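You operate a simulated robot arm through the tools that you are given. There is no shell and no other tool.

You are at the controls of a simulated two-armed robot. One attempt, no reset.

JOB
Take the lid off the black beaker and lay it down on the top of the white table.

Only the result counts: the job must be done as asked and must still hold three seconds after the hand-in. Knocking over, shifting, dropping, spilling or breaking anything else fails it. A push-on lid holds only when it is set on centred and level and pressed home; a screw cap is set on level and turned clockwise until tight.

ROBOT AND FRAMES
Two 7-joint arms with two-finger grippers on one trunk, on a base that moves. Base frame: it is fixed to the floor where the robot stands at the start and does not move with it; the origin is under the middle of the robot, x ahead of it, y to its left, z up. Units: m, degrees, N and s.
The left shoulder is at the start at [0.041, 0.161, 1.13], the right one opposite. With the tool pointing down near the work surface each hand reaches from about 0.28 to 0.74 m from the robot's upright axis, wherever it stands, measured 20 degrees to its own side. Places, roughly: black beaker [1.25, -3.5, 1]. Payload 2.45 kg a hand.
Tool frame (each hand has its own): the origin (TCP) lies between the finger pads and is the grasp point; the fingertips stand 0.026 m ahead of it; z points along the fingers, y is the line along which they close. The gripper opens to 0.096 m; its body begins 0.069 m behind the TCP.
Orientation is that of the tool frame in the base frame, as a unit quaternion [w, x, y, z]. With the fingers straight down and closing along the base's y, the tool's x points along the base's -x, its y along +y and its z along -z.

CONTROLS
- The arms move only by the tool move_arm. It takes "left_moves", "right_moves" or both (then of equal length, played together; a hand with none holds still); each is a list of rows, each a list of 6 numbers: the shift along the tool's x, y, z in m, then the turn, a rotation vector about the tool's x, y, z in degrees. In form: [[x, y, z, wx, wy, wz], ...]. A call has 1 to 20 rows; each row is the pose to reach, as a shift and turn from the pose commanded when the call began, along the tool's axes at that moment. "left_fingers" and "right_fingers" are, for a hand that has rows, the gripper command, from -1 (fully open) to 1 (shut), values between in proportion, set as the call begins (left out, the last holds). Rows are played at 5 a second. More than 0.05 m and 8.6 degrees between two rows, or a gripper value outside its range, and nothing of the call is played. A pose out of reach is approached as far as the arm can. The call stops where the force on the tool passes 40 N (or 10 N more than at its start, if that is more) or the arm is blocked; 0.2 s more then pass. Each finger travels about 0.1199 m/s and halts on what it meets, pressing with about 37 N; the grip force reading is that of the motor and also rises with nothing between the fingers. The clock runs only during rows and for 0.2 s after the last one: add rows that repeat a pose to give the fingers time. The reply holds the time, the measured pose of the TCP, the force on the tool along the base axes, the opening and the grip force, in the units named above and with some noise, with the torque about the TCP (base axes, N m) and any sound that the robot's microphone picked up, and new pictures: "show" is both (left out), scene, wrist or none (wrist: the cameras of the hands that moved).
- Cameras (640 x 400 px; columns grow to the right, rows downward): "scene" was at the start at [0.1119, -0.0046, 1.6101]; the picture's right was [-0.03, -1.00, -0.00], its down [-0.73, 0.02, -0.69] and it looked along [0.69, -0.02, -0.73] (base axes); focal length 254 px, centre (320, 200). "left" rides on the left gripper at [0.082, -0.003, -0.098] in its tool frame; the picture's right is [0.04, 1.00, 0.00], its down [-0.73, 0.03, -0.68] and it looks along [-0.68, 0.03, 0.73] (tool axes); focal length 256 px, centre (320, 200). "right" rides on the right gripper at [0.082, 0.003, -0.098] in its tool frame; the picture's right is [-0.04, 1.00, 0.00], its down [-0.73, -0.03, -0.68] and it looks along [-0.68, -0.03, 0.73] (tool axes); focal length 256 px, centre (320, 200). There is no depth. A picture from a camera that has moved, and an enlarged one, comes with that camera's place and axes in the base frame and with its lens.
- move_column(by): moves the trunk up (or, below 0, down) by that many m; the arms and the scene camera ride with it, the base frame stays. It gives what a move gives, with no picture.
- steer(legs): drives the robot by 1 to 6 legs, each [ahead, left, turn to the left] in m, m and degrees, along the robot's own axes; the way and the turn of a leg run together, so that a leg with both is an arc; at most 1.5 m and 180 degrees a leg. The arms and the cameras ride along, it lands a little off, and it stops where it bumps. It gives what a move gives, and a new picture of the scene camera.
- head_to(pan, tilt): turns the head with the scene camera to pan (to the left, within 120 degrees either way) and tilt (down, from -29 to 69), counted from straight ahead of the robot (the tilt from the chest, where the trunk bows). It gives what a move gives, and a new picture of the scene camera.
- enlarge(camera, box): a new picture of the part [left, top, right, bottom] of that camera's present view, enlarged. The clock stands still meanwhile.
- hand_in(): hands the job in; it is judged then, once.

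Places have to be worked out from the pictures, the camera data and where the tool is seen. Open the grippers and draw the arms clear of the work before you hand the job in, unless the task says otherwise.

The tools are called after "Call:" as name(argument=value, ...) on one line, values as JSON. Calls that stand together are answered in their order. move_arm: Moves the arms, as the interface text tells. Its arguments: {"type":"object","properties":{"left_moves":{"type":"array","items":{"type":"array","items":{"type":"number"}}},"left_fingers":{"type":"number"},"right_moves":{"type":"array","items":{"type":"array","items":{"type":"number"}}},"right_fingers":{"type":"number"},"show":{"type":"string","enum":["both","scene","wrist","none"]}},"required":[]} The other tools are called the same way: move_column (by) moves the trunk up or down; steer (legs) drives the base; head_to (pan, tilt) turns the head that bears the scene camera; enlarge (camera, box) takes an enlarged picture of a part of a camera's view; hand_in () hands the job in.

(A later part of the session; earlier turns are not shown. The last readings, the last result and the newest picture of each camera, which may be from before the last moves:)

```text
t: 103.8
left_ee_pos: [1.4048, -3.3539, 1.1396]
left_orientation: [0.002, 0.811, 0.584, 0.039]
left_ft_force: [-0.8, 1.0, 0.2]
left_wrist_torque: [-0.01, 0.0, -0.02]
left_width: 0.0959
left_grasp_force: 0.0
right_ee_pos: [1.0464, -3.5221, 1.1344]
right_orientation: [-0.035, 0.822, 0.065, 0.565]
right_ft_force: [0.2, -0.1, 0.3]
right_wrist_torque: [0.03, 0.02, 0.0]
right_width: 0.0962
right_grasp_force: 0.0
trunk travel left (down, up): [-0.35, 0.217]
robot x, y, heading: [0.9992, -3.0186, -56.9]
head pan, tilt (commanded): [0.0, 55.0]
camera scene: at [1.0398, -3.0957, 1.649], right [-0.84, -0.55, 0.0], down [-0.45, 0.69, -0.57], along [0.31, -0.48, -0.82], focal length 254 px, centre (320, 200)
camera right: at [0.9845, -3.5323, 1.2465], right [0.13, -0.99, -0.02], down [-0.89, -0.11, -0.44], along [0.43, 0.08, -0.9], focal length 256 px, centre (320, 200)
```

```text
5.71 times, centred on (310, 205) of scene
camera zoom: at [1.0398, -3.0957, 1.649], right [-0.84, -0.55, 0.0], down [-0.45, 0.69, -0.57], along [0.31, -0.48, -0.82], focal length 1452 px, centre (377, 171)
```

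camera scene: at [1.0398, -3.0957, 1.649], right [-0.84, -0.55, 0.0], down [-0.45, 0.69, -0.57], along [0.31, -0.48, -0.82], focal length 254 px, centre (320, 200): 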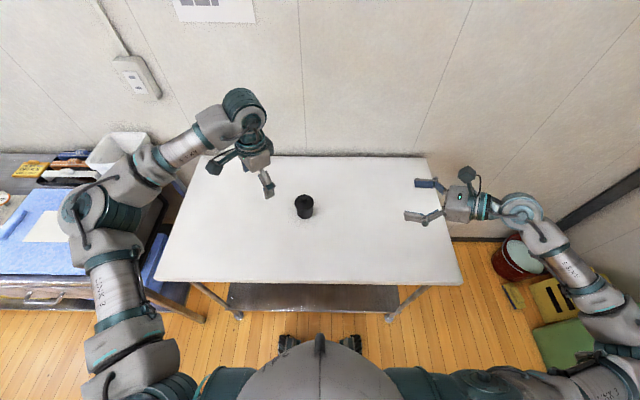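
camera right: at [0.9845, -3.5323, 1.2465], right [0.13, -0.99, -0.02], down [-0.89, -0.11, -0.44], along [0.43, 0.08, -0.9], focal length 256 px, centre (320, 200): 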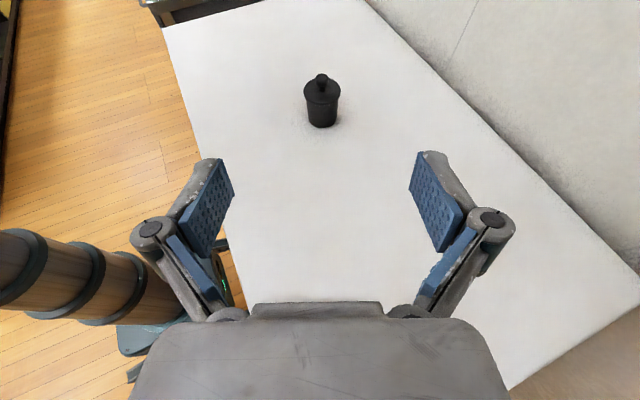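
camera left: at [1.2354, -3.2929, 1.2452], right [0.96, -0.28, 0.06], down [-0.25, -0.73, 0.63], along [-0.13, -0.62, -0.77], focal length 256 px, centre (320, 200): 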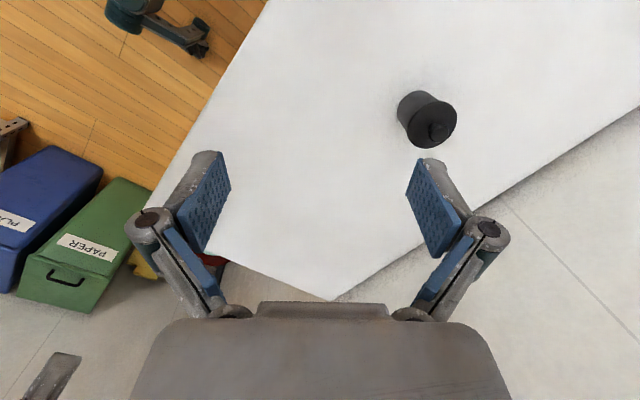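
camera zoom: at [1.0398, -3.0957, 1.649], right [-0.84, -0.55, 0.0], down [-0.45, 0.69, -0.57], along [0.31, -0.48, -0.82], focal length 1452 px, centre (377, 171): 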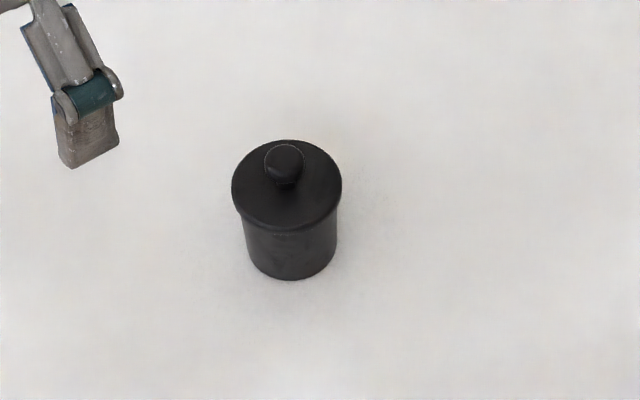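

From this side view the body reaches from about z 0.853 to 0.909 (lid rim bottom), axis at about (1.3625, -3.478), with body diameter ~58-60 mm. I move the right hand to a pre-grasp point 0.13 m short of the body along its own pointing direction.

Call:
move_arm(right_moves=[[-0.004, 0, 0.008, 0, 0, 0], [-0.011, 0, 0.023, 0, 0, 0], [-0.021, 0, 0.043, 0, 0, 0], [-0.032, 0, 0.066, 0, 0, 0], [-0.044, 0, 0.091, 0, 0, 0], [-0.056, -0.001, 0.116, 0, 0, 0], [-0.068, -0.001, 0.141, 0, 0, 0], [-0.08, -0.001, 0.166, 0, 0, 0], [-0.092, -0.001, 0.19, 0, 0, 0], [-0.102, -0.001, 0.211, 0, 0, 0], [-0.111, -0.001, 0.229, 0, 0, 0], [-0.118, -0.001, 0.243, 0, 0, 0], [-0.121, -0.001, 0.25, 0, 0, 0], [-0.122, -0.001, 0.2526, 0, 0, 0], [-0.122, -0.001, 0.2526, 0, 0, 0], [-0.122, -0.001, 0.2526, 0, 0, 0], [-0.122, -0.001, 0.2526, 0, 0, 0]], right_fingers=-1, show="both")

Call:
enlarge(camera="right", box=[220, 20, 420, 180])

Call:
enlarge(camera="scene", box=[265, 150, 425, 260])

```text
t: 107.4
left_ee_pos: [1.4066, -3.3533, 1.1389]
left_orientation: [0.001, 0.811, 0.584, 0.04]
left_ft_force: [0.9, 0.1, 1.4]
left_wrist_torque: [-0.02, -0.01, -0.01]
left_width: 0.0959
left_grasp_force: 0.1
right_ee_pos: [1.2364, -3.4962, 0.9299]
right_orientation: [-0.034, 0.822, 0.064, 0.564]
right_ft_force: [0.5, 0.9, 0.2]
right_wrist_torque: [0.0, 0.01, -0.02]
right_width: 0.0959
right_grasp_force: 0.0
trunk travel left (down, up): [-0.35, 0.217]
robot x, y, heading: [1.0021, -3.022, -56.8]
head pan, tilt (commanded): [0.0, 55.0]
camera scene: at [1.0418, -3.0954, 1.649], right [-0.84, -0.55, 0.0], down [-0.45, 0.69, -0.57], along [0.31, -0.48, -0.82], focal length 254 px, centre (320, 200)
camera right: at [1.1749, -3.506, 1.0417], right [0.13, -0.99, -0.02], down [-0.89, -0.11, -0.44], along [0.43, 0.08, -0.9], focal length 256 px, centre (320, 200)
```

scene: 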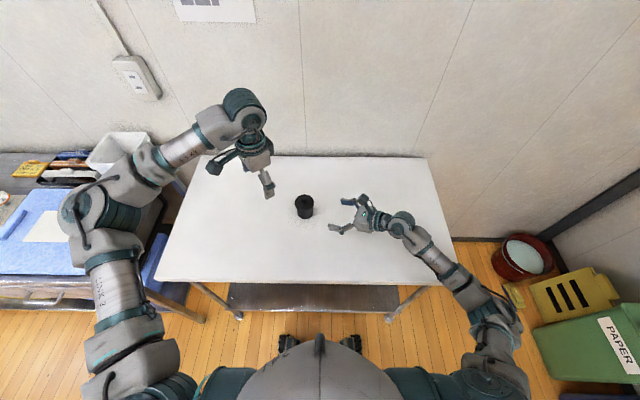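
right: 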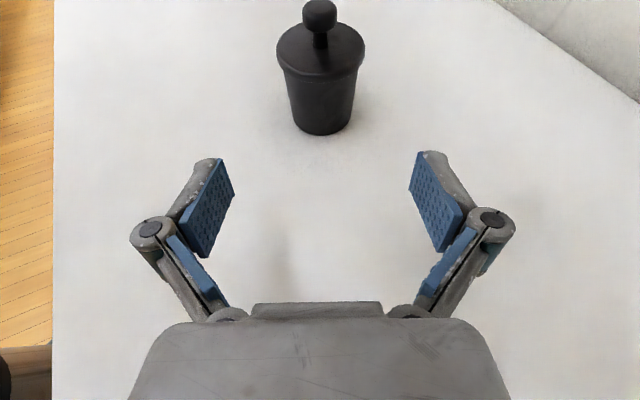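

```text
2.50 times, centred on (320, 100) of right
camera zoom: at [1.1749, -3.506, 1.0417], right [0.13, -0.99, -0.02], down [-0.89, -0.11, -0.44], along [0.43, 0.08, -0.9], focal length 640 px, centre (320, 450)
```

zoom: 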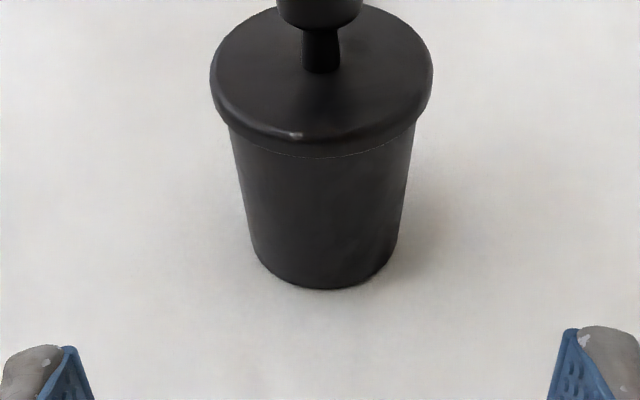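

```text
3.64 times, centred on (345, 205) of scene
camera zoom: at [1.0418, -3.0954, 1.649], right [-0.84, -0.55, 0.0], down [-0.45, 0.69, -0.57], along [0.31, -0.48, -0.82], focal length 924 px, centre (229, 182)
```

zoom: 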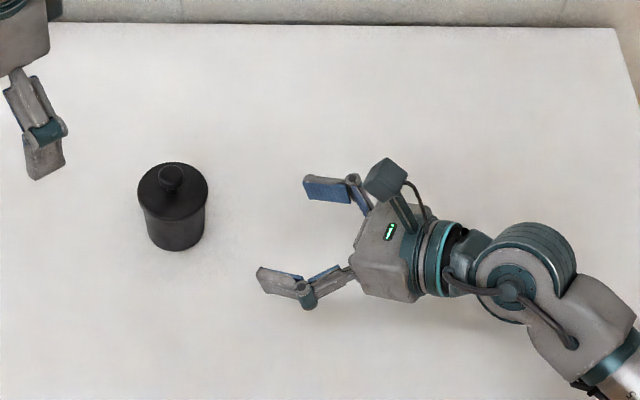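

The beaker is centred between the right fingers. I advance 0.13 m along the pointing direction so the fingers straddle the body below the lid rim, about 1 cm above the table.

Call:
move_arm(right_moves=[[0, 0, 0.005, 0, 0, 0], [0, 0, 0.014, 0, 0, 0], [0, 0, 0.025, 0, 0, 0], [0, 0, 0.037, 0, 0, 0], [0, 0, 0.049, 0, 0, 0], [0, 0, 0.061, 0, 0, 0], [0, 0, 0.073, 0, 0, 0], [0, 0, 0.085, 0, 0, 0], [0, 0, 0.097, 0, 0, 0], [0, 0, 0.108, 0, 0, 0], [0, 0, 0.117, 0, 0, 0], [0, 0, 0.124, 0, 0, 0], [0, 0, 0.128, 0, 0, 0], [0, 0, 0.13, 0, 0, 0], [0, 0, 0.13, 0, 0, 0], [0, 0, 0.13, 0, 0, 0]], right_fingers=-1, show="both")

Call:
enlarge(camera="scene", box=[255, 160, 375, 240])

Call:
enlarge(camera="right", box=[180, 60, 460, 260])

```text
t: 110.8
left_ee_pos: [1.407, -3.3514, 1.1387]
left_orientation: [0.002, 0.81, 0.585, 0.039]
left_ft_force: [0.3, 0.0, 1.0]
left_wrist_torque: [0.0, 0.01, -0.02]
left_width: 0.0961
left_grasp_force: 0.1
right_ee_pos: [1.3582, -3.4781, 0.8821]
right_orientation: [-0.035, 0.823, 0.065, 0.564]
right_ft_force: [0.1, 0.3, 0.0]
right_wrist_torque: [-0.02, 0.01, -0.01]
right_width: 0.0961
right_grasp_force: 0.0
trunk travel left (down, up): [-0.35, 0.217]
robot x, y, heading: [0.9994, -3.0202, -56.6]
head pan, tilt (commanded): [0.0, 55.0]
camera scene: at [1.0431, -3.095, 1.6489], right [-0.84, -0.55, 0.0], down [-0.45, 0.69, -0.57], along [0.31, -0.48, -0.82], focal length 254 px, centre (320, 200)
camera right: at [1.2961, -3.489, 0.9948], right [0.13, -0.99, -0.02], down [-0.89, -0.11, -0.44], along [0.43, 0.08, -0.9], focal length 256 px, centre (320, 200)
```

scene: 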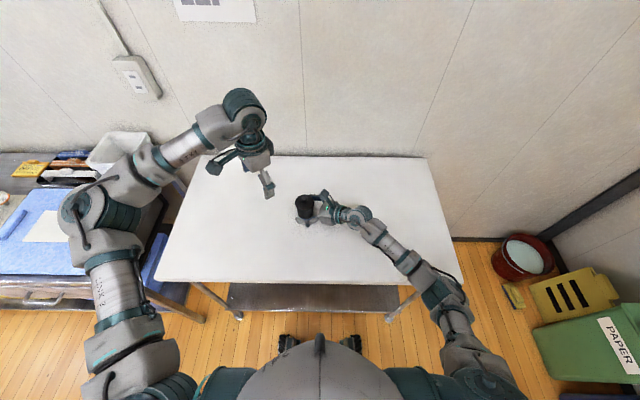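
right: 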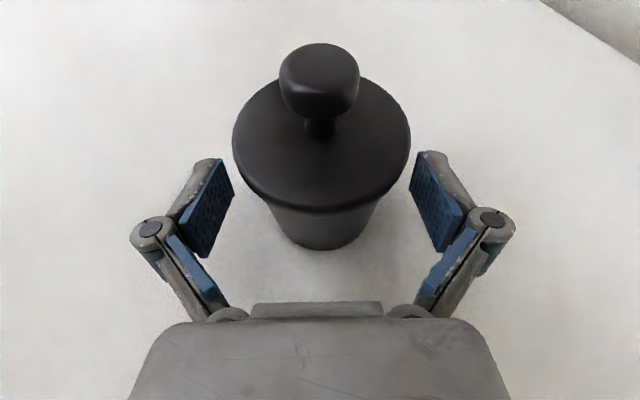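

```text
5.00 times, centred on (315, 200) of scene
camera zoom: at [1.0431, -3.095, 1.6489], right [-0.84, -0.55, 0.0], down [-0.45, 0.69, -0.57], along [0.31, -0.48, -0.82], focal length 1271 px, centre (345, 200)
```

zoom: 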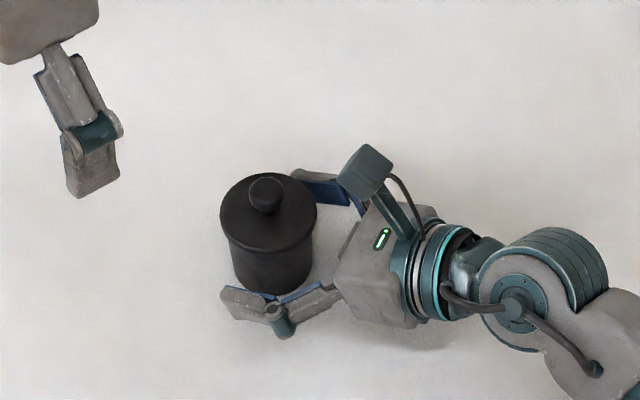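

```text
2.00 times, centred on (320, 160) of right
camera zoom: at [1.2961, -3.489, 0.9948], right [0.13, -0.99, -0.02], down [-0.89, -0.11, -0.44], along [0.43, 0.08, -0.9], focal length 512 px, centre (320, 280)
```

zoom: 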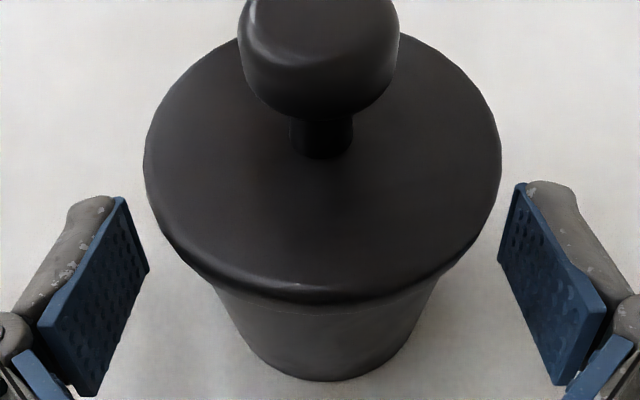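

The fingers straddle the body, centred. I lower the hand 4 mm more for clear passage under the lid rim, close to about 70 mm, and check before gripping.

Call:
move_arm(right_moves=[[-0.001, 0, 0.0004, 0, 0, 0], [-0.0025, 0, 0.001, 0, 0, 0], [-0.0037, 0, 0.0014, 0, 0, 0], [-0.0037, 0, 0.0014, 0, 0, 0], [-0.0037, 0, 0.0014, 0, 0, 0]], right_fingers=-0.46, show="both")

Call:
enlarge(camera="scene", box=[265, 175, 345, 235])

Call:
enlarge(camera="right", box=[160, 60, 480, 260])

Call:
enlarge(camera="left", box=[0, 0, 640, 400])

```text
t: 112.0
left_ee_pos: [1.406, -3.3532, 1.1375]
left_orientation: [0.002, 0.811, 0.583, 0.038]
left_ft_force: [0.1, -0.4, 0.3]
left_wrist_torque: [0.01, 0.0, 0.02]
left_width: 0.096
left_grasp_force: 0.2
right_ee_pos: [1.3581, -3.4798, 0.879]
right_orientation: [-0.035, 0.823, 0.065, 0.564]
right_ft_force: [-0.2, 0.4, 0.2]
right_wrist_torque: [0.01, -0.03, 0.01]
right_width: 0.07
right_grasp_force: 0.1
trunk travel left (down, up): [-0.35, 0.217]
robot x, y, heading: [0.9992, -3.0238, -56.7]
head pan, tilt (commanded): [0.0, 55.0]
camera scene: at [1.0431, -3.0951, 1.6489], right [-0.84, -0.55, 0.0], down [-0.45, 0.69, -0.57], along [0.31, -0.48, -0.82], focal length 254 px, centre (320, 200)
camera right: at [1.296, -3.4894, 0.9908], right [0.13, -0.99, -0.02], down [-0.89, -0.11, -0.44], along [0.43, 0.08, -0.9], focal length 256 px, centre (320, 200)
```

scene: 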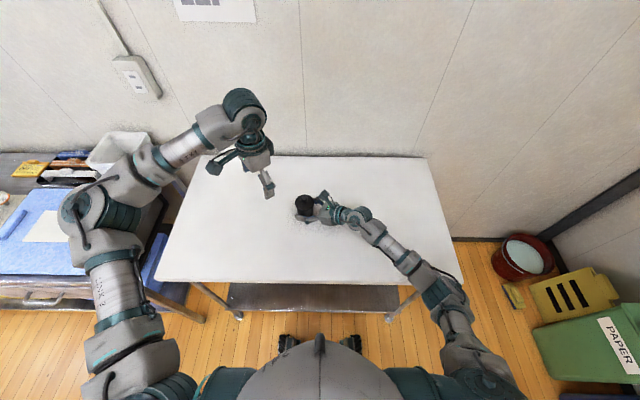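
right: 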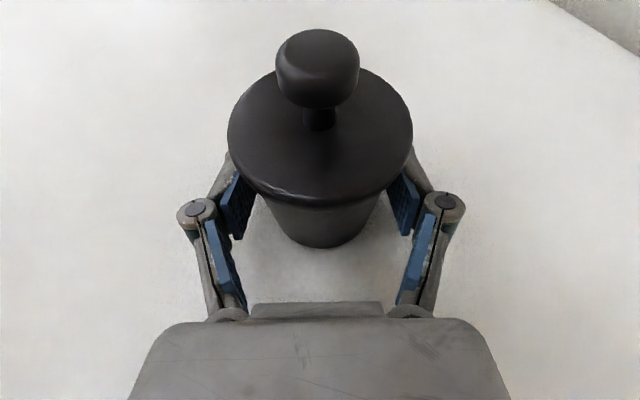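

```text
6.67 times, centred on (305, 205) of scene
camera zoom: at [1.0431, -3.0951, 1.6489], right [-0.84, -0.55, 0.0], down [-0.45, 0.69, -0.57], along [0.31, -0.48, -0.82], focal length 1694 px, centre (420, 167)
```

zoom: 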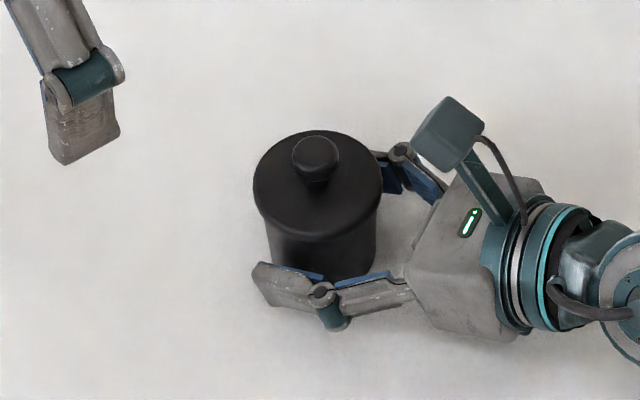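

```text
2.00 times, centred on (320, 160) of right
camera zoom: at [1.296, -3.4894, 0.9908], right [0.13, -0.99, -0.02], down [-0.89, -0.11, -0.44], along [0.43, 0.08, -0.9], focal length 512 px, centre (320, 280)
```

zoom: 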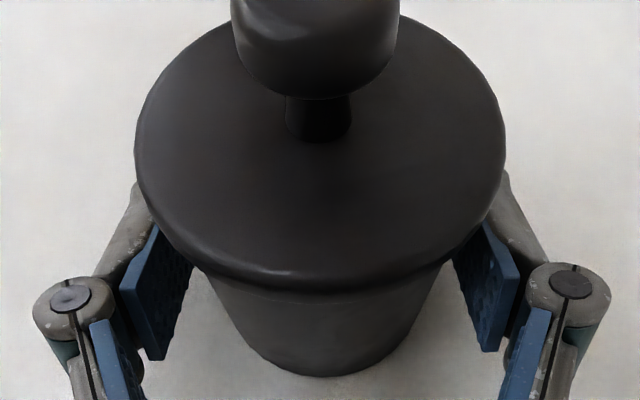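

```text
1.00 times, centred on (320, 200) of left (not enlarged: the box is as wide or as high as the picture)
camera zoom: at [1.4232, -3.2797, 1.2414], right [0.96, -0.28, 0.05], down [-0.25, -0.73, 0.63], along [-0.14, -0.62, -0.77], focal length 256 px, centre (320, 200)
```

zoom: 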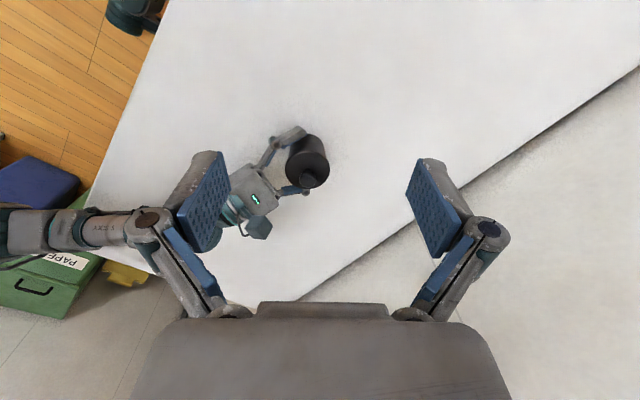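

The pads pass beneath the lid rim with the body well centred. I close the right fingers in stages onto the body.

Call:
move_arm(right_moves=[[0, 0, 0, 0, 0, 0], [0, 0, 0, 0, 0, 0], [0, 0, 0, 0, 0, 0]], right_fingers=-0.25, show="wrist")

Call:
enlarge(camera="right", box=[160, 60, 480, 260])

```text
t: 112.8
left_ee_pos: [1.4083, -3.3532, 1.1387]
left_orientation: [0.002, 0.811, 0.584, 0.039]
left_ft_force: [0.0, 0.3, -0.2]
left_wrist_torque: [-0.01, -0.02, -0.01]
left_width: 0.0961
left_grasp_force: 0.1
right_ee_pos: [1.3577, -3.4795, 0.8794]
right_orientation: [-0.034, 0.822, 0.065, 0.564]
right_ft_force: [-0.1, -0.5, 0.0]
right_wrist_torque: [-0.03, -0.04, 0.01]
right_width: 0.06
right_grasp_force: 0.2
trunk travel left (down, up): [-0.35, 0.217]
robot x, y, heading: [0.9992, -3.026, -56.7]
head pan, tilt (commanded): [0.0, 55.0]
camera right: at [1.296, -3.4894, 0.9909], right [0.13, -0.99, -0.02], down [-0.89, -0.11, -0.44], along [0.43, 0.08, -0.9], focal length 256 px, centre (320, 200)
```

right: 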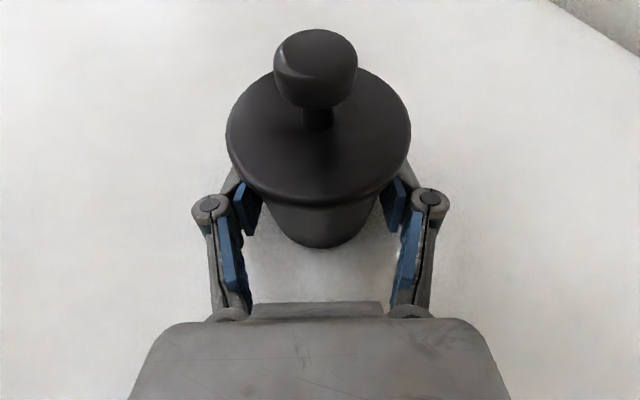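

```text
2.00 times, centred on (320, 160) of right
camera zoom: at [1.296, -3.4894, 0.9909], right [0.13, -0.99, -0.02], down [-0.89, -0.11, -0.44], along [0.43, 0.08, -0.9], focal length 512 px, centre (320, 280)
```

zoom: 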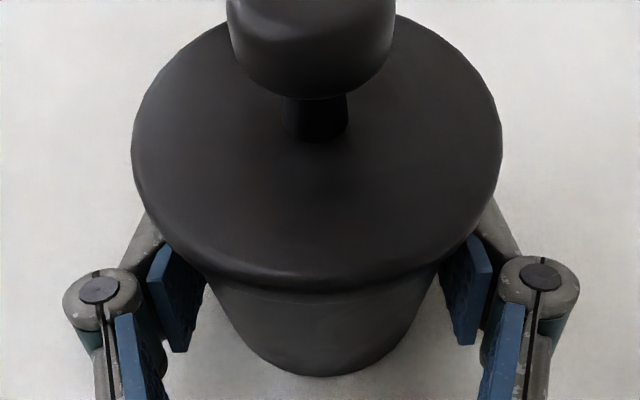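

Width is 60 mm and the beaker moved under 1 mm. I close fully to grip the body and check.

Call:
move_arm(right_moves=[[0, 0, 0, 0, 0, 0], [0, 0, 0, 0, 0, 0], [0, 0, 0, 0, 0, 0]], right_fingers=1, show="both")

Call:
enlarge(camera="right", box=[160, 60, 480, 260])

Call:
enlarge(camera="scene", box=[265, 175, 345, 235])

```text
t: 113.6
left_ee_pos: [1.4065, -3.3525, 1.1406]
left_orientation: [0.002, 0.811, 0.584, 0.039]
left_ft_force: [-0.7, 0.0, 0.1]
left_wrist_torque: [-0.03, -0.02, 0.0]
left_width: 0.096
left_grasp_force: 0.1
right_ee_pos: [1.359, -3.4796, 0.8787]
right_orientation: [-0.034, 0.823, 0.065, 0.564]
right_ft_force: [-0.7, 0.1, 1.2]
right_wrist_torque: [0.01, 0.0, -0.02]
right_width: 0.0578
right_grasp_force: 36.9
trunk travel left (down, up): [-0.35, 0.217]
robot x, y, heading: [0.9961, -3.021, -56.6]
head pan, tilt (commanded): [0.0, 55.0]
camera scene: at [1.0429, -3.095, 1.649], right [-0.84, -0.55, 0.0], down [-0.45, 0.69, -0.57], along [0.31, -0.48, -0.82], focal length 254 px, centre (320, 200)
camera right: at [1.2959, -3.4894, 0.991], right [0.13, -0.99, -0.02], down [-0.89, -0.11, -0.44], along [0.43, 0.08, -0.9], focal length 256 px, centre (320, 200)
```

scene: 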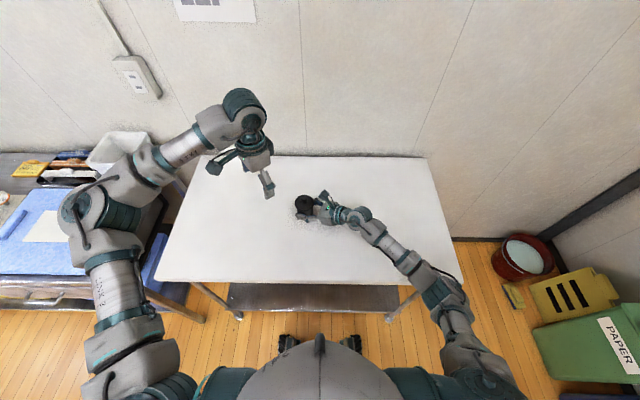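
right: 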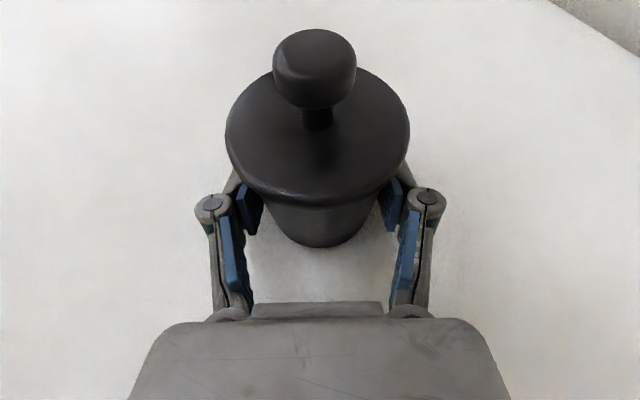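

```text
2.00 times, centred on (320, 160) of right
camera zoom: at [1.2959, -3.4894, 0.991], right [0.13, -0.99, -0.02], down [-0.89, -0.11, -0.44], along [0.43, 0.08, -0.9], focal length 512 px, centre (320, 280)
```

zoom: 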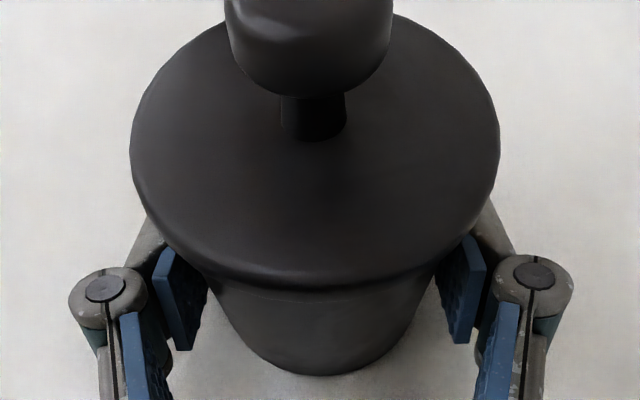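

```text
6.67 times, centred on (305, 205) of scene
camera zoom: at [1.0429, -3.095, 1.649], right [-0.84, -0.55, 0.0], down [-0.45, 0.69, -0.57], along [0.31, -0.48, -0.82], focal length 1694 px, centre (420, 167)
```

zoom: 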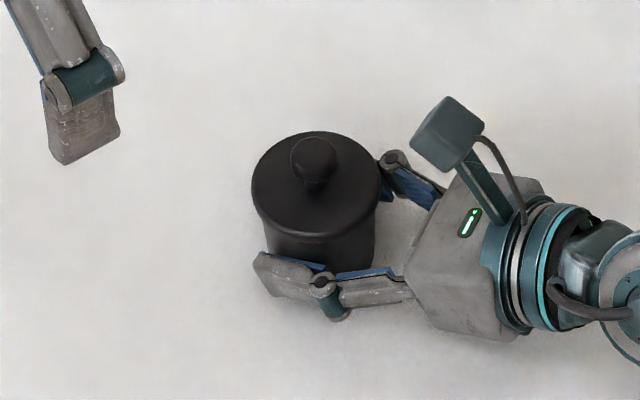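

The right hand holds the body firmly (57.8 mm, 37 N). Now I orient the left hand in free space so its palm leans 25° to the left, with camera on the left and fingers closing fore-aft, keeping it clear of the right hand.

Call:
move_arm(left_moves=[[0, 0, 0, 0.99, -2.84, 3.73], [0, 0, 0, 1.97, -5.67, 7.46], [0, 0, 0, 2.96, -8.51, 11.19], [0, 0, 0, 3.95, -11.34, 14.92], [0, 0, 0, 4.94, -14.18, 18.65], [0, 0, 0, 5.92, -17.02, 22.37], [0, 0, 0, 6.91, -19.85, 26.1], [0, 0, 0, 7.9, -22.69, 29.83], [0, 0, 0, 8.88, -25.52, 33.56], [0, 0, 0, 9.87, -28.36, 37.29], [0, 0, 0, 9.87, -28.36, 37.29], [0, 0, 0, 9.87, -28.36, 37.29]], left_fingers=-1, show="both")

```text
t: 116.2
left_ee_pos: [1.2482, -3.2567, 1.1769]
left_orientation: [0.063, 0.935, 0.282, -0.207]
left_ft_force: [0.1, 0.3, -0.3]
left_wrist_torque: [0.03, 0.03, -0.01]
left_width: 0.0958
left_grasp_force: 0.1
left hand out of reach, approached as far as the arm can: row 1, 2, 3, 4, 5, 6, 7, 8, 9, 10, 11, 12
right_ee_pos: [1.3578, -3.4786, 0.8792]
right_orientation: [-0.035, 0.822, 0.065, 0.564]
right_ft_force: [0.4, 0.6, 1.0]
right_wrist_torque: [0.01, -0.01, 0.0]
right_width: 0.0579
right_grasp_force: 36.9
trunk travel left (down, up): [-0.35, 0.217]
robot x, y, heading: [0.9981, -3.0233, -56.8]
head pan, tilt (commanded): [0.0, 55.0]
camera scene: at [1.0425, -3.0944, 1.649], right [-0.84, -0.55, 0.0], down [-0.45, 0.69, -0.57], along [0.31, -0.48, -0.82], focal length 254 px, centre (320, 200)
camera left: at [1.3444, -3.1916, 1.2316], right [0.58, -0.81, -0.02], down [-0.3, -0.23, 0.93], along [-0.76, -0.53, -0.38], focal length 256 px, centre (320, 200)
```

scene: 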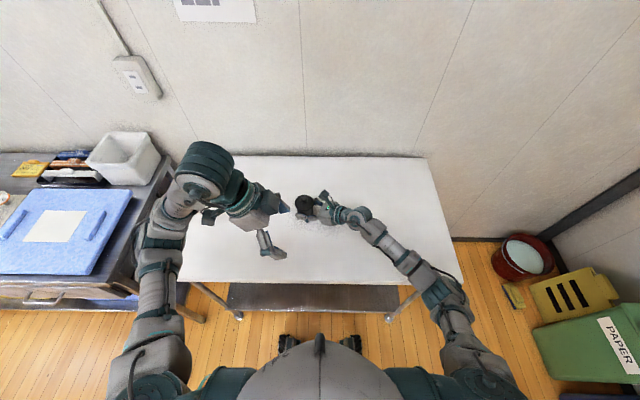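
left: 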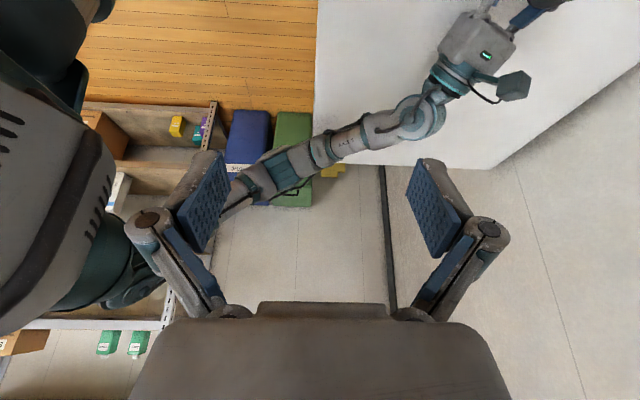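

That side turn isn't reachable with the left arm at this distance, so the hand drew back; the right hand still holds the beaker. The mirror of the right hand's pose should work instead, with camera side turned inward and palm leaning left, so I first bring the left hand back to the plain downward pose in free space.

Call:
move_arm(left_moves=[[0.01, 0.006, -0.006, -1.4, 1.4, -6.32], [0.019, 0.013, -0.013, -2.8, 2.8, -12.64], [0.029, 0.019, -0.019, -4.2, 4.2, -18.95], [0.038, 0.025, -0.025, -5.6, 5.6, -25.27], [0.048, 0.031, -0.031, -7.0, 7.0, -31.59], [0.058, 0.038, -0.038, -8.4, 8.4, -37.91], [0.067, 0.044, -0.044, -9.8, 9.8, -44.22], [0.077, 0.05, -0.05, -11.2, 11.2, -50.54], [0.086, 0.057, -0.057, -12.6, 12.6, -56.86], [0.096, 0.063, -0.063, -14.0, 14.0, -63.18], [0.106, 0.069, -0.069, -15.4, 15.4, -69.5], [0.115, 0.075, -0.075, -16.8, 16.8, -75.81], [0.125, 0.082, -0.082, -18.2, 18.2, -82.13], [0.134, 0.088, -0.088, -19.6, 19.6, -88.45], [0.134, 0.088, -0.088, -19.6, 19.6, -88.45], [0.134, 0.088, -0.088, -19.6, 19.6, -88.45]], left_fingers=-1, show="both")

```text
t: 119.6
left_ee_pos: [1.4304, -3.2448, 1.2027]
left_orientation: [0.0, 0.474, 0.881, -0.001]
left_ft_force: [0.0, 0.5, -0.5]
left_wrist_torque: [0.0, -0.03, 0.0]
left_width: 0.0961
left_grasp_force: 0.0
right_ee_pos: [1.3583, -3.4792, 0.8787]
right_orientation: [-0.034, 0.822, 0.065, 0.564]
right_ft_force: [1.1, 0.3, 0.4]
right_wrist_torque: [0.02, -0.01, -0.06]
right_width: 0.0581
right_grasp_force: 37.2
trunk travel left (down, up): [-0.35, 0.217]
robot x, y, heading: [0.9993, -3.0251, -56.5]
head pan, tilt (commanded): [0.0, 55.0]
camera scene: at [1.0437, -3.094, 1.649], right [-0.84, -0.55, 0.0], down [-0.45, 0.69, -0.57], along [0.31, -0.48, -0.82], focal length 254 px, centre (320, 200)
camera left: at [1.3833, -3.1786, 1.3002], right [0.81, 0.58, 0.0], down [0.43, -0.6, 0.68], along [0.4, -0.55, -0.73], focal length 256 px, centre (320, 200)
```

scene: 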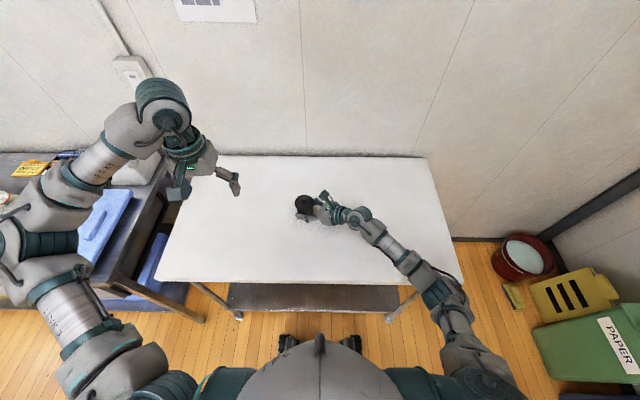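
left: 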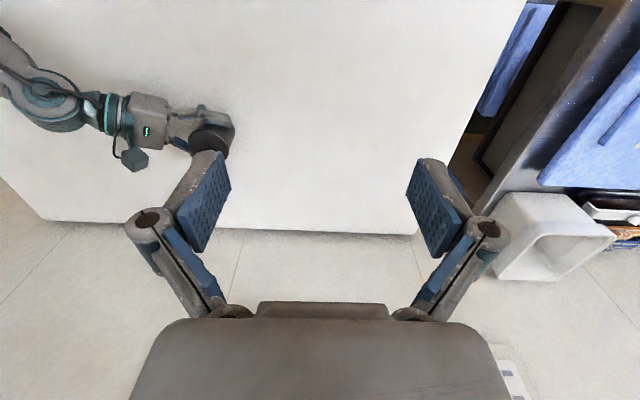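

The left hand is back to the plain downward pose at a clear spot. Now I turn it the other way, tips pointing right and down with the palm leaning 30° to the left and the camera side on top.

Call:
move_arm(left_moves=[[0, 0, 0, 1.68, 1.68, -6.27], [0, 0, 0, 3.36, 3.36, -12.54], [0, 0, 0, 5.04, 5.04, -18.8], [0, 0, 0, 6.71, 6.71, -25.07], [0, 0, 0, 8.39, 8.39, -31.34], [0, 0, 0, 10.07, 10.07, -37.61], [0, 0, 0, 11.75, 11.75, -43.88], [0, 0, 0, 13.43, 13.43, -50.14], [0, 0, 0, 15.11, 15.11, -56.41], [0, 0, 0, 16.79, 16.79, -62.68], [0, 0, 0, 18.46, 18.46, -68.95], [0, 0, 0, 20.14, 20.14, -75.21], [0, 0, 0, 21.82, 21.82, -81.48], [0, 0, 0, 23.5, 23.5, -87.75], [0, 0, 0, 23.5, 23.5, -87.75], [0, 0, 0, 23.5, 23.5, -87.75]], left_fingers=-1, show="both")

```text
t: 123.0
left_ee_pos: [1.429, -3.2447, 1.2014]
left_orientation: [-0.249, -0.277, 0.925, -0.075]
left_ft_force: [0.2, -0.1, 0.7]
left_wrist_torque: [0.02, 0.01, 0.01]
left_width: 0.0961
left_grasp_force: 0.1
right_ee_pos: [1.3577, -3.4792, 0.878]
right_orientation: [-0.034, 0.823, 0.065, 0.564]
right_ft_force: [0.0, 0.9, 0.5]
right_wrist_torque: [-0.02, -0.01, 0.02]
right_width: 0.058
right_grasp_force: 37.2
trunk travel left (down, up): [-0.35, 0.217]
robot x, y, heading: [0.9971, -3.0229, -56.8]
head pan, tilt (commanded): [0.0, 55.0]
camera scene: at [1.0442, -3.0935, 1.649], right [-0.84, -0.55, 0.0], down [-0.45, 0.69, -0.57], along [0.31, -0.48, -0.82], focal length 254 px, centre (320, 200)
camera left: at [1.4146, -3.2599, 1.3274], right [-0.58, 0.81, 0.02], down [0.8, 0.56, 0.22], along [0.17, 0.14, -0.98], focal length 256 px, centre (320, 200)
```

scene: 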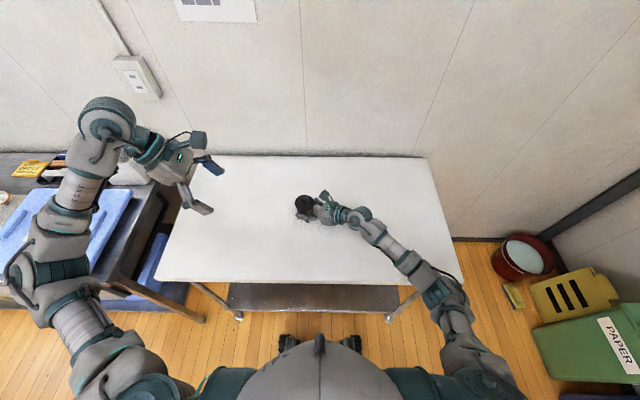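
left: 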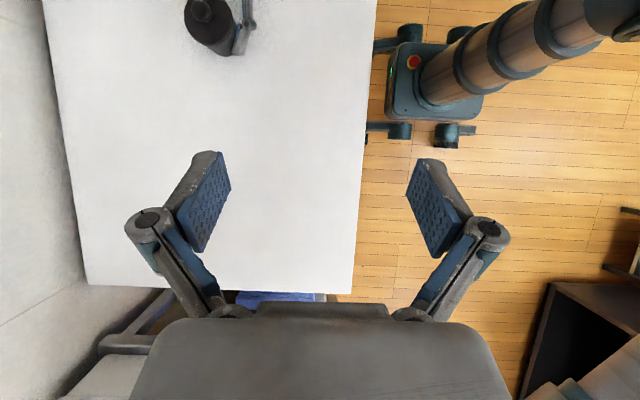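

This pose is reached exactly. I move the left hand to a pre-grasp point 8 cm short of the knob along its tilted axis, keeping this orientation.

Call:
move_arm(left_moves=[[0.001, -0.005, 0.007, 0, 0, 0], [0.002, -0.014, 0.02, 0, 0, 0], [0.005, -0.027, 0.038, 0, 0, 0], [0.007, -0.041, 0.058, 0, 0, 0], [0.01, -0.057, 0.08, 0, 0, 0], [0.012, -0.073, 0.103, 0, 0, 0], [0.015, -0.089, 0.125, 0, 0, 0], [0.018, -0.105, 0.147, 0, 0, 0], [0.02, -0.119, 0.167, 0, 0, 0], [0.023, -0.132, 0.185, 0, 0, 0], [0.024, -0.143, 0.201, 0, 0, 0], [0.026, -0.151, 0.212, 0, 0, 0], [0.027, -0.156, 0.22, 0, 0, 0], [0.027, -0.1585, 0.2232, 0, 0, 0], [0.027, -0.1585, 0.2232, 0, 0, 0], [0.027, -0.1585, 0.2232, 0, 0, 0], [0.027, -0.1585, 0.2232, 0, 0, 0]], left_fingers=-1, show="both")

Call:
enlarge(camera="scene", box=[235, 150, 355, 240])

Call:
enlarge(camera="right", box=[0, 0, 640, 400])

```text
t: 126.6
left_ee_pos: [1.4041, -3.4507, 1.021]
left_orientation: [-0.247, -0.278, 0.925, -0.074]
left_ft_force: [0.2, -0.2, 0.7]
left_wrist_torque: [0.0, 0.01, -0.02]
left_width: 0.0958
left_grasp_force: 0.1
right_ee_pos: [1.3571, -3.4792, 0.8787]
right_orientation: [-0.035, 0.823, 0.065, 0.564]
right_ft_force: [0.4, -0.2, -1.0]
right_wrist_torque: [-0.02, 0.02, -0.01]
right_width: 0.0582
right_grasp_force: 36.9
trunk travel left (down, up): [-0.35, 0.217]
robot x, y, heading: [0.998, -3.0231, -56.9]
head pan, tilt (commanded): [0.0, 55.0]
camera scene: at [1.0435, -3.0954, 1.6489], right [-0.84, -0.55, 0.0], down [-0.45, 0.69, -0.57], along [0.31, -0.48, -0.82], focal length 254 px, centre (320, 200)
camera left: at [1.3882, -3.467, 1.1474], right [-0.58, 0.82, 0.02], down [0.8, 0.56, 0.22], along [0.17, 0.14, -0.98], focal length 256 px, centre (320, 200)
```

scene: 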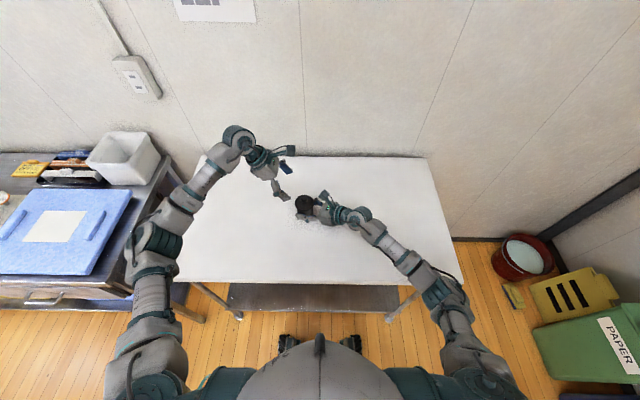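
left: 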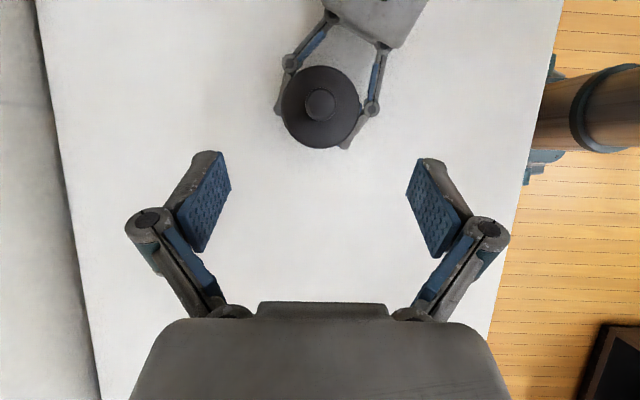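

```text
4.44 times, centred on (295, 195) of scene
camera zoom: at [1.0435, -3.0954, 1.6489], right [-0.84, -0.55, 0.0], down [-0.45, 0.69, -0.57], along [0.31, -0.48, -0.82], focal length 1130 px, centre (431, 222)
```

zoom: 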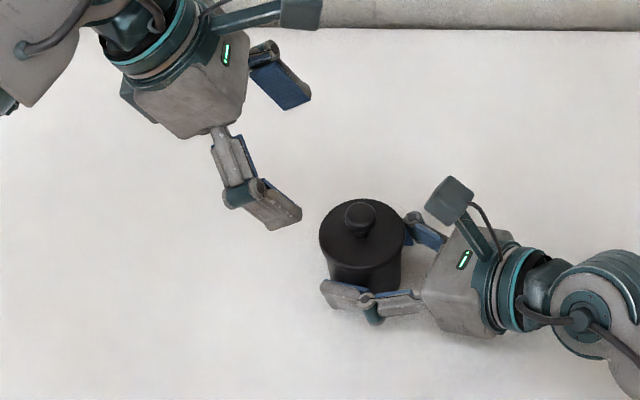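

```text
1.00 times, centred on (320, 200) of right (not enlarged: the box is as wide or as high as the picture)
camera zoom: at [1.296, -3.4894, 0.9908], right [0.13, -0.99, -0.02], down [-0.89, -0.11, -0.44], along [0.43, 0.08, -0.9], focal length 256 px, centre (320, 200)
```

zoom: 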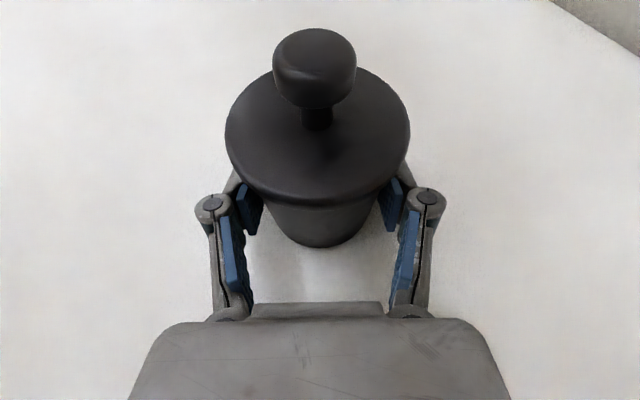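

The left view shows the knob nearly dead ahead. I enlarge it to check the lateral offset before the final approach.

Call:
enlarge(camera="left", box=[260, 40, 380, 160])

```text
3.33 times, centred on (320, 100) of left
camera zoom: at [1.3882, -3.467, 1.1474], right [-0.58, 0.82, 0.02], down [0.8, 0.56, 0.22], along [0.17, 0.14, -0.98], focal length 853 px, centre (320, 533)
```

zoom: 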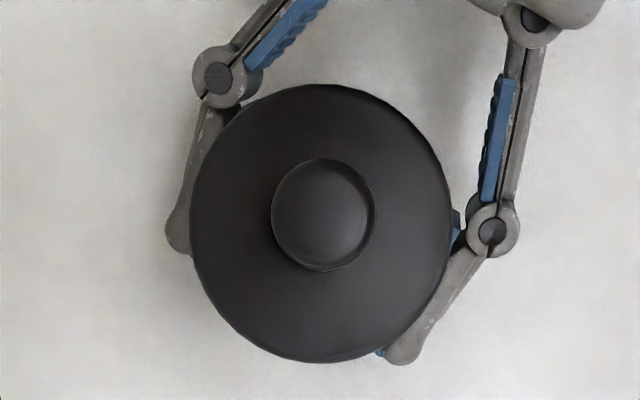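

The knob is centred within about a millimetre. I advance 8 cm along the left tool axis, so that the open fingers straddle the knob just above the lid.

Call:
move_arm(left_moves=[[0, 0, 0.004, 0, 0, 0], [0, 0, 0.011, 0, 0, 0], [0.001, 0, 0.02, 0, 0, 0], [0.001, 0, 0.03, 0, 0, 0], [0.001, 0, 0.04, 0, 0, 0], [0.001, 0, 0.05, 0, 0, 0], [0.001, 0, 0.059, 0, 0, 0], [0.001, 0, 0.067, 0, 0, 0], [0.001, 0, 0.073, 0, 0, 0], [0.001, 0, 0.077, 0, 0, 0], [0.001, 0, 0.079, 0, 0, 0], [0.001, 0, 0.079, 0, 0, 0], [0.001, 0, 0.079, 0, 0, 0]], left_fingers=-1, show="both")

Call:
enlarge(camera="scene", box=[265, 155, 365, 235])

Call:
enlarge(camera="right", box=[0, 0, 640, 400])

```text
t: 129.4
left_ee_pos: [1.3704, -3.4744, 0.9541]
left_orientation: [-0.247, -0.278, 0.925, -0.074]
left_ft_force: [0.5, -0.7, 0.6]
left_wrist_torque: [-0.01, 0.0, 0.02]
left_width: 0.0959
left_grasp_force: 0.0
right_ee_pos: [1.3573, -3.4792, 0.8785]
right_orientation: [-0.035, 0.822, 0.065, 0.565]
right_ft_force: [0.2, -0.2, -0.7]
right_wrist_torque: [0.0, 0.04, 0.0]
right_width: 0.058
right_grasp_force: 37.0
trunk travel left (down, up): [-0.35, 0.217]
robot x, y, heading: [0.9953, -3.0227, -56.9]
head pan, tilt (commanded): [0.0, 55.0]
camera scene: at [1.0432, -3.0956, 1.6489], right [-0.84, -0.55, 0.0], down [-0.45, 0.69, -0.57], along [0.31, -0.48, -0.82], focal length 254 px, centre (320, 200)
camera left: at [1.3545, -3.4895, 1.0796], right [-0.58, 0.82, 0.02], down [0.8, 0.56, 0.22], along [0.17, 0.14, -0.98], focal length 256 px, centre (320, 200)
```

scene: 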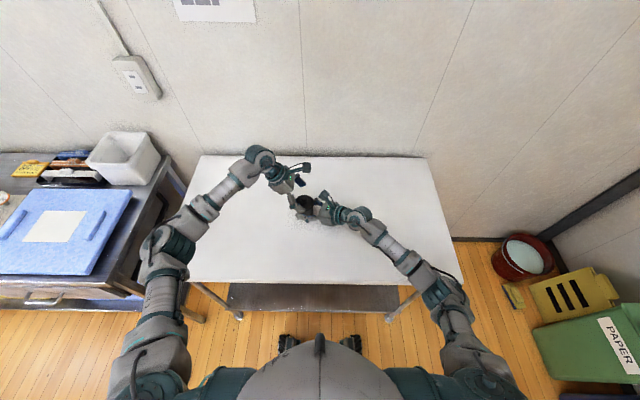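
left: 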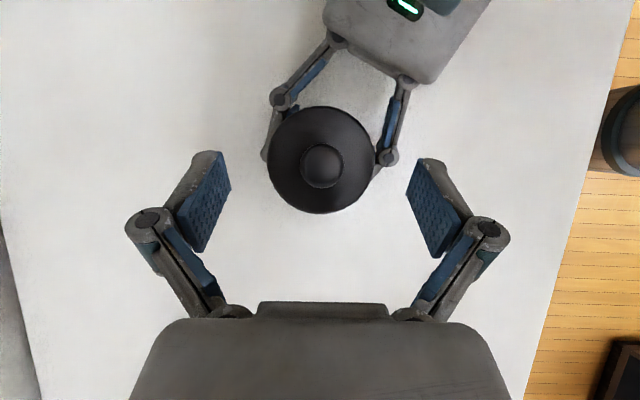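

```text
5.00 times, centred on (315, 195) of scene
camera zoom: at [1.0432, -3.0956, 1.6489], right [-0.84, -0.55, 0.0], down [-0.45, 0.69, -0.57], along [0.31, -0.48, -0.82], focal length 1271 px, centre (345, 225)
```

zoom: 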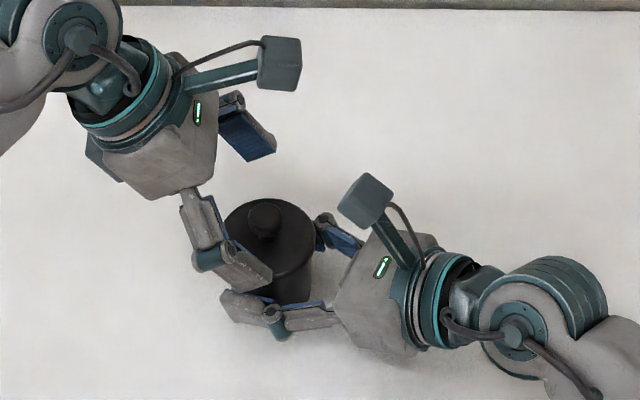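

```text
1.00 times, centred on (320, 200) of right (not enlarged: the box is as wide or as high as the picture)
camera zoom: at [1.2959, -3.4895, 0.9908], right [0.13, -0.99, -0.02], down [-0.89, -0.11, -0.44], along [0.43, 0.08, -0.9], focal length 256 px, centre (320, 200)
```

zoom: 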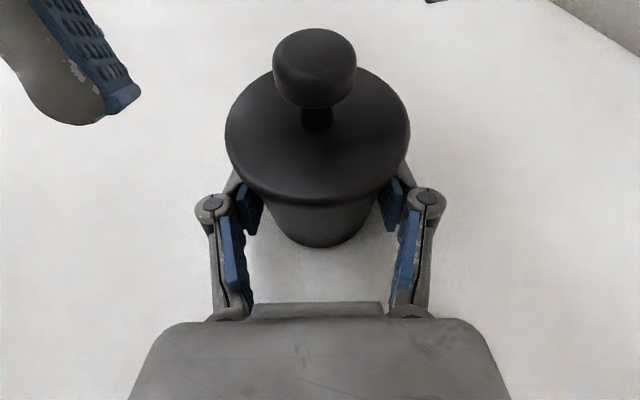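

Both hands are clear of one another. I close the left fingers to about 41 mm and check the centring on the knob.

Call:
move_arm(left_moves=[[0, 0, 0, 0, 0, 0], [0, 0, 0, 0, 0, 0], [0, 0, 0, 0, 0, 0], [0, 0, 0, 0, 0, 0]], left_fingers=0.15, show="wrist")

Call:
enlarge(camera="left", box=[240, 90, 400, 240])

Call:
enlarge(camera="right", box=[200, 0, 440, 150])

Call:
enlarge(camera="scene", box=[275, 165, 355, 225])

```text
t: 130.4
left_ee_pos: [1.3705, -3.4726, 0.954]
left_orientation: [-0.248, -0.277, 0.925, -0.075]
left_ft_force: [-0.4, 0.5, -0.1]
left_wrist_torque: [-0.02, 0.01, 0.02]
left_width: 0.0407
left_grasp_force: 0.1
right_ee_pos: [1.3578, -3.4794, 0.8789]
right_orientation: [-0.035, 0.822, 0.065, 0.564]
right_ft_force: [-0.2, 0.4, 0.2]
right_wrist_torque: [0.02, -0.03, 0.02]
right_width: 0.0582
right_grasp_force: 36.8
trunk travel left (down, up): [-0.35, 0.217]
robot x, y, heading: [1.0008, -3.0221, -56.8]
head pan, tilt (commanded): [0.0, 55.0]
camera left: at [1.3546, -3.4895, 1.0796], right [-0.58, 0.82, 0.02], down [0.8, 0.56, 0.22], along [0.17, 0.14, -0.98], focal length 256 px, centre (320, 200)
```

left: 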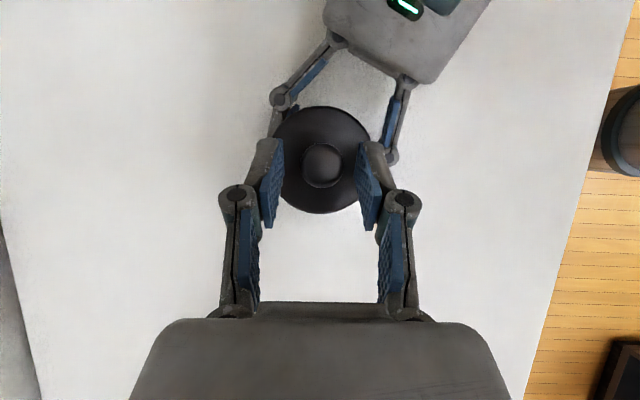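

```text
2.67 times, centred on (320, 165) of left
camera zoom: at [1.3546, -3.4895, 1.0796], right [-0.58, 0.82, 0.02], down [0.8, 0.56, 0.22], along [0.17, 0.14, -0.98], focal length 683 px, centre (320, 293)
```

zoom: 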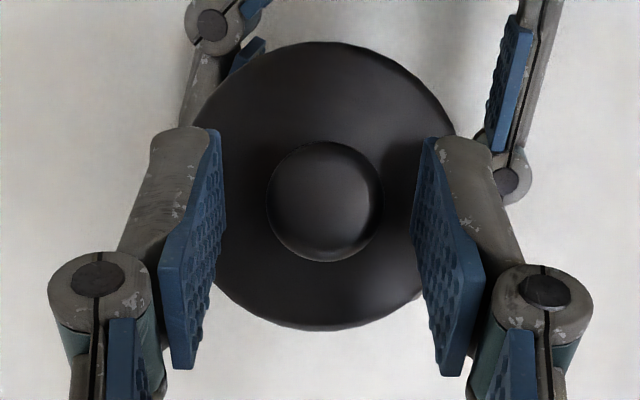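

```text
2.67 times, centred on (320, 75) of right
camera zoom: at [1.2959, -3.4895, 0.9908], right [0.13, -0.99, -0.02], down [-0.89, -0.11, -0.44], along [0.43, 0.08, -0.9], focal length 683 px, centre (320, 533)
```

zoom: 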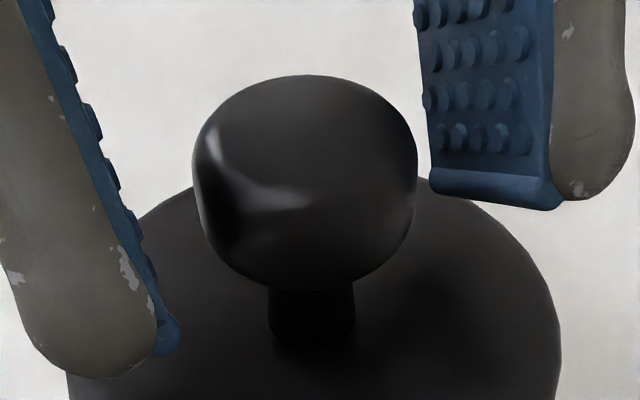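

```text
6.67 times, centred on (315, 195) of scene
camera zoom: at [1.0432, -3.0956, 1.6489], right [-0.84, -0.55, 0.0], down [-0.45, 0.69, -0.57], along [0.31, -0.48, -0.82], focal length 1694 px, centre (353, 233)
```

zoom: 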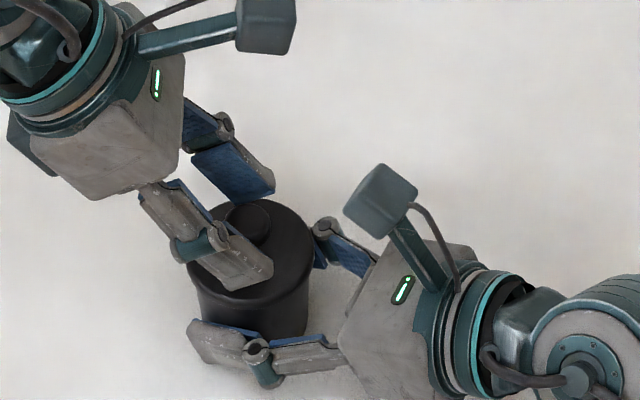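

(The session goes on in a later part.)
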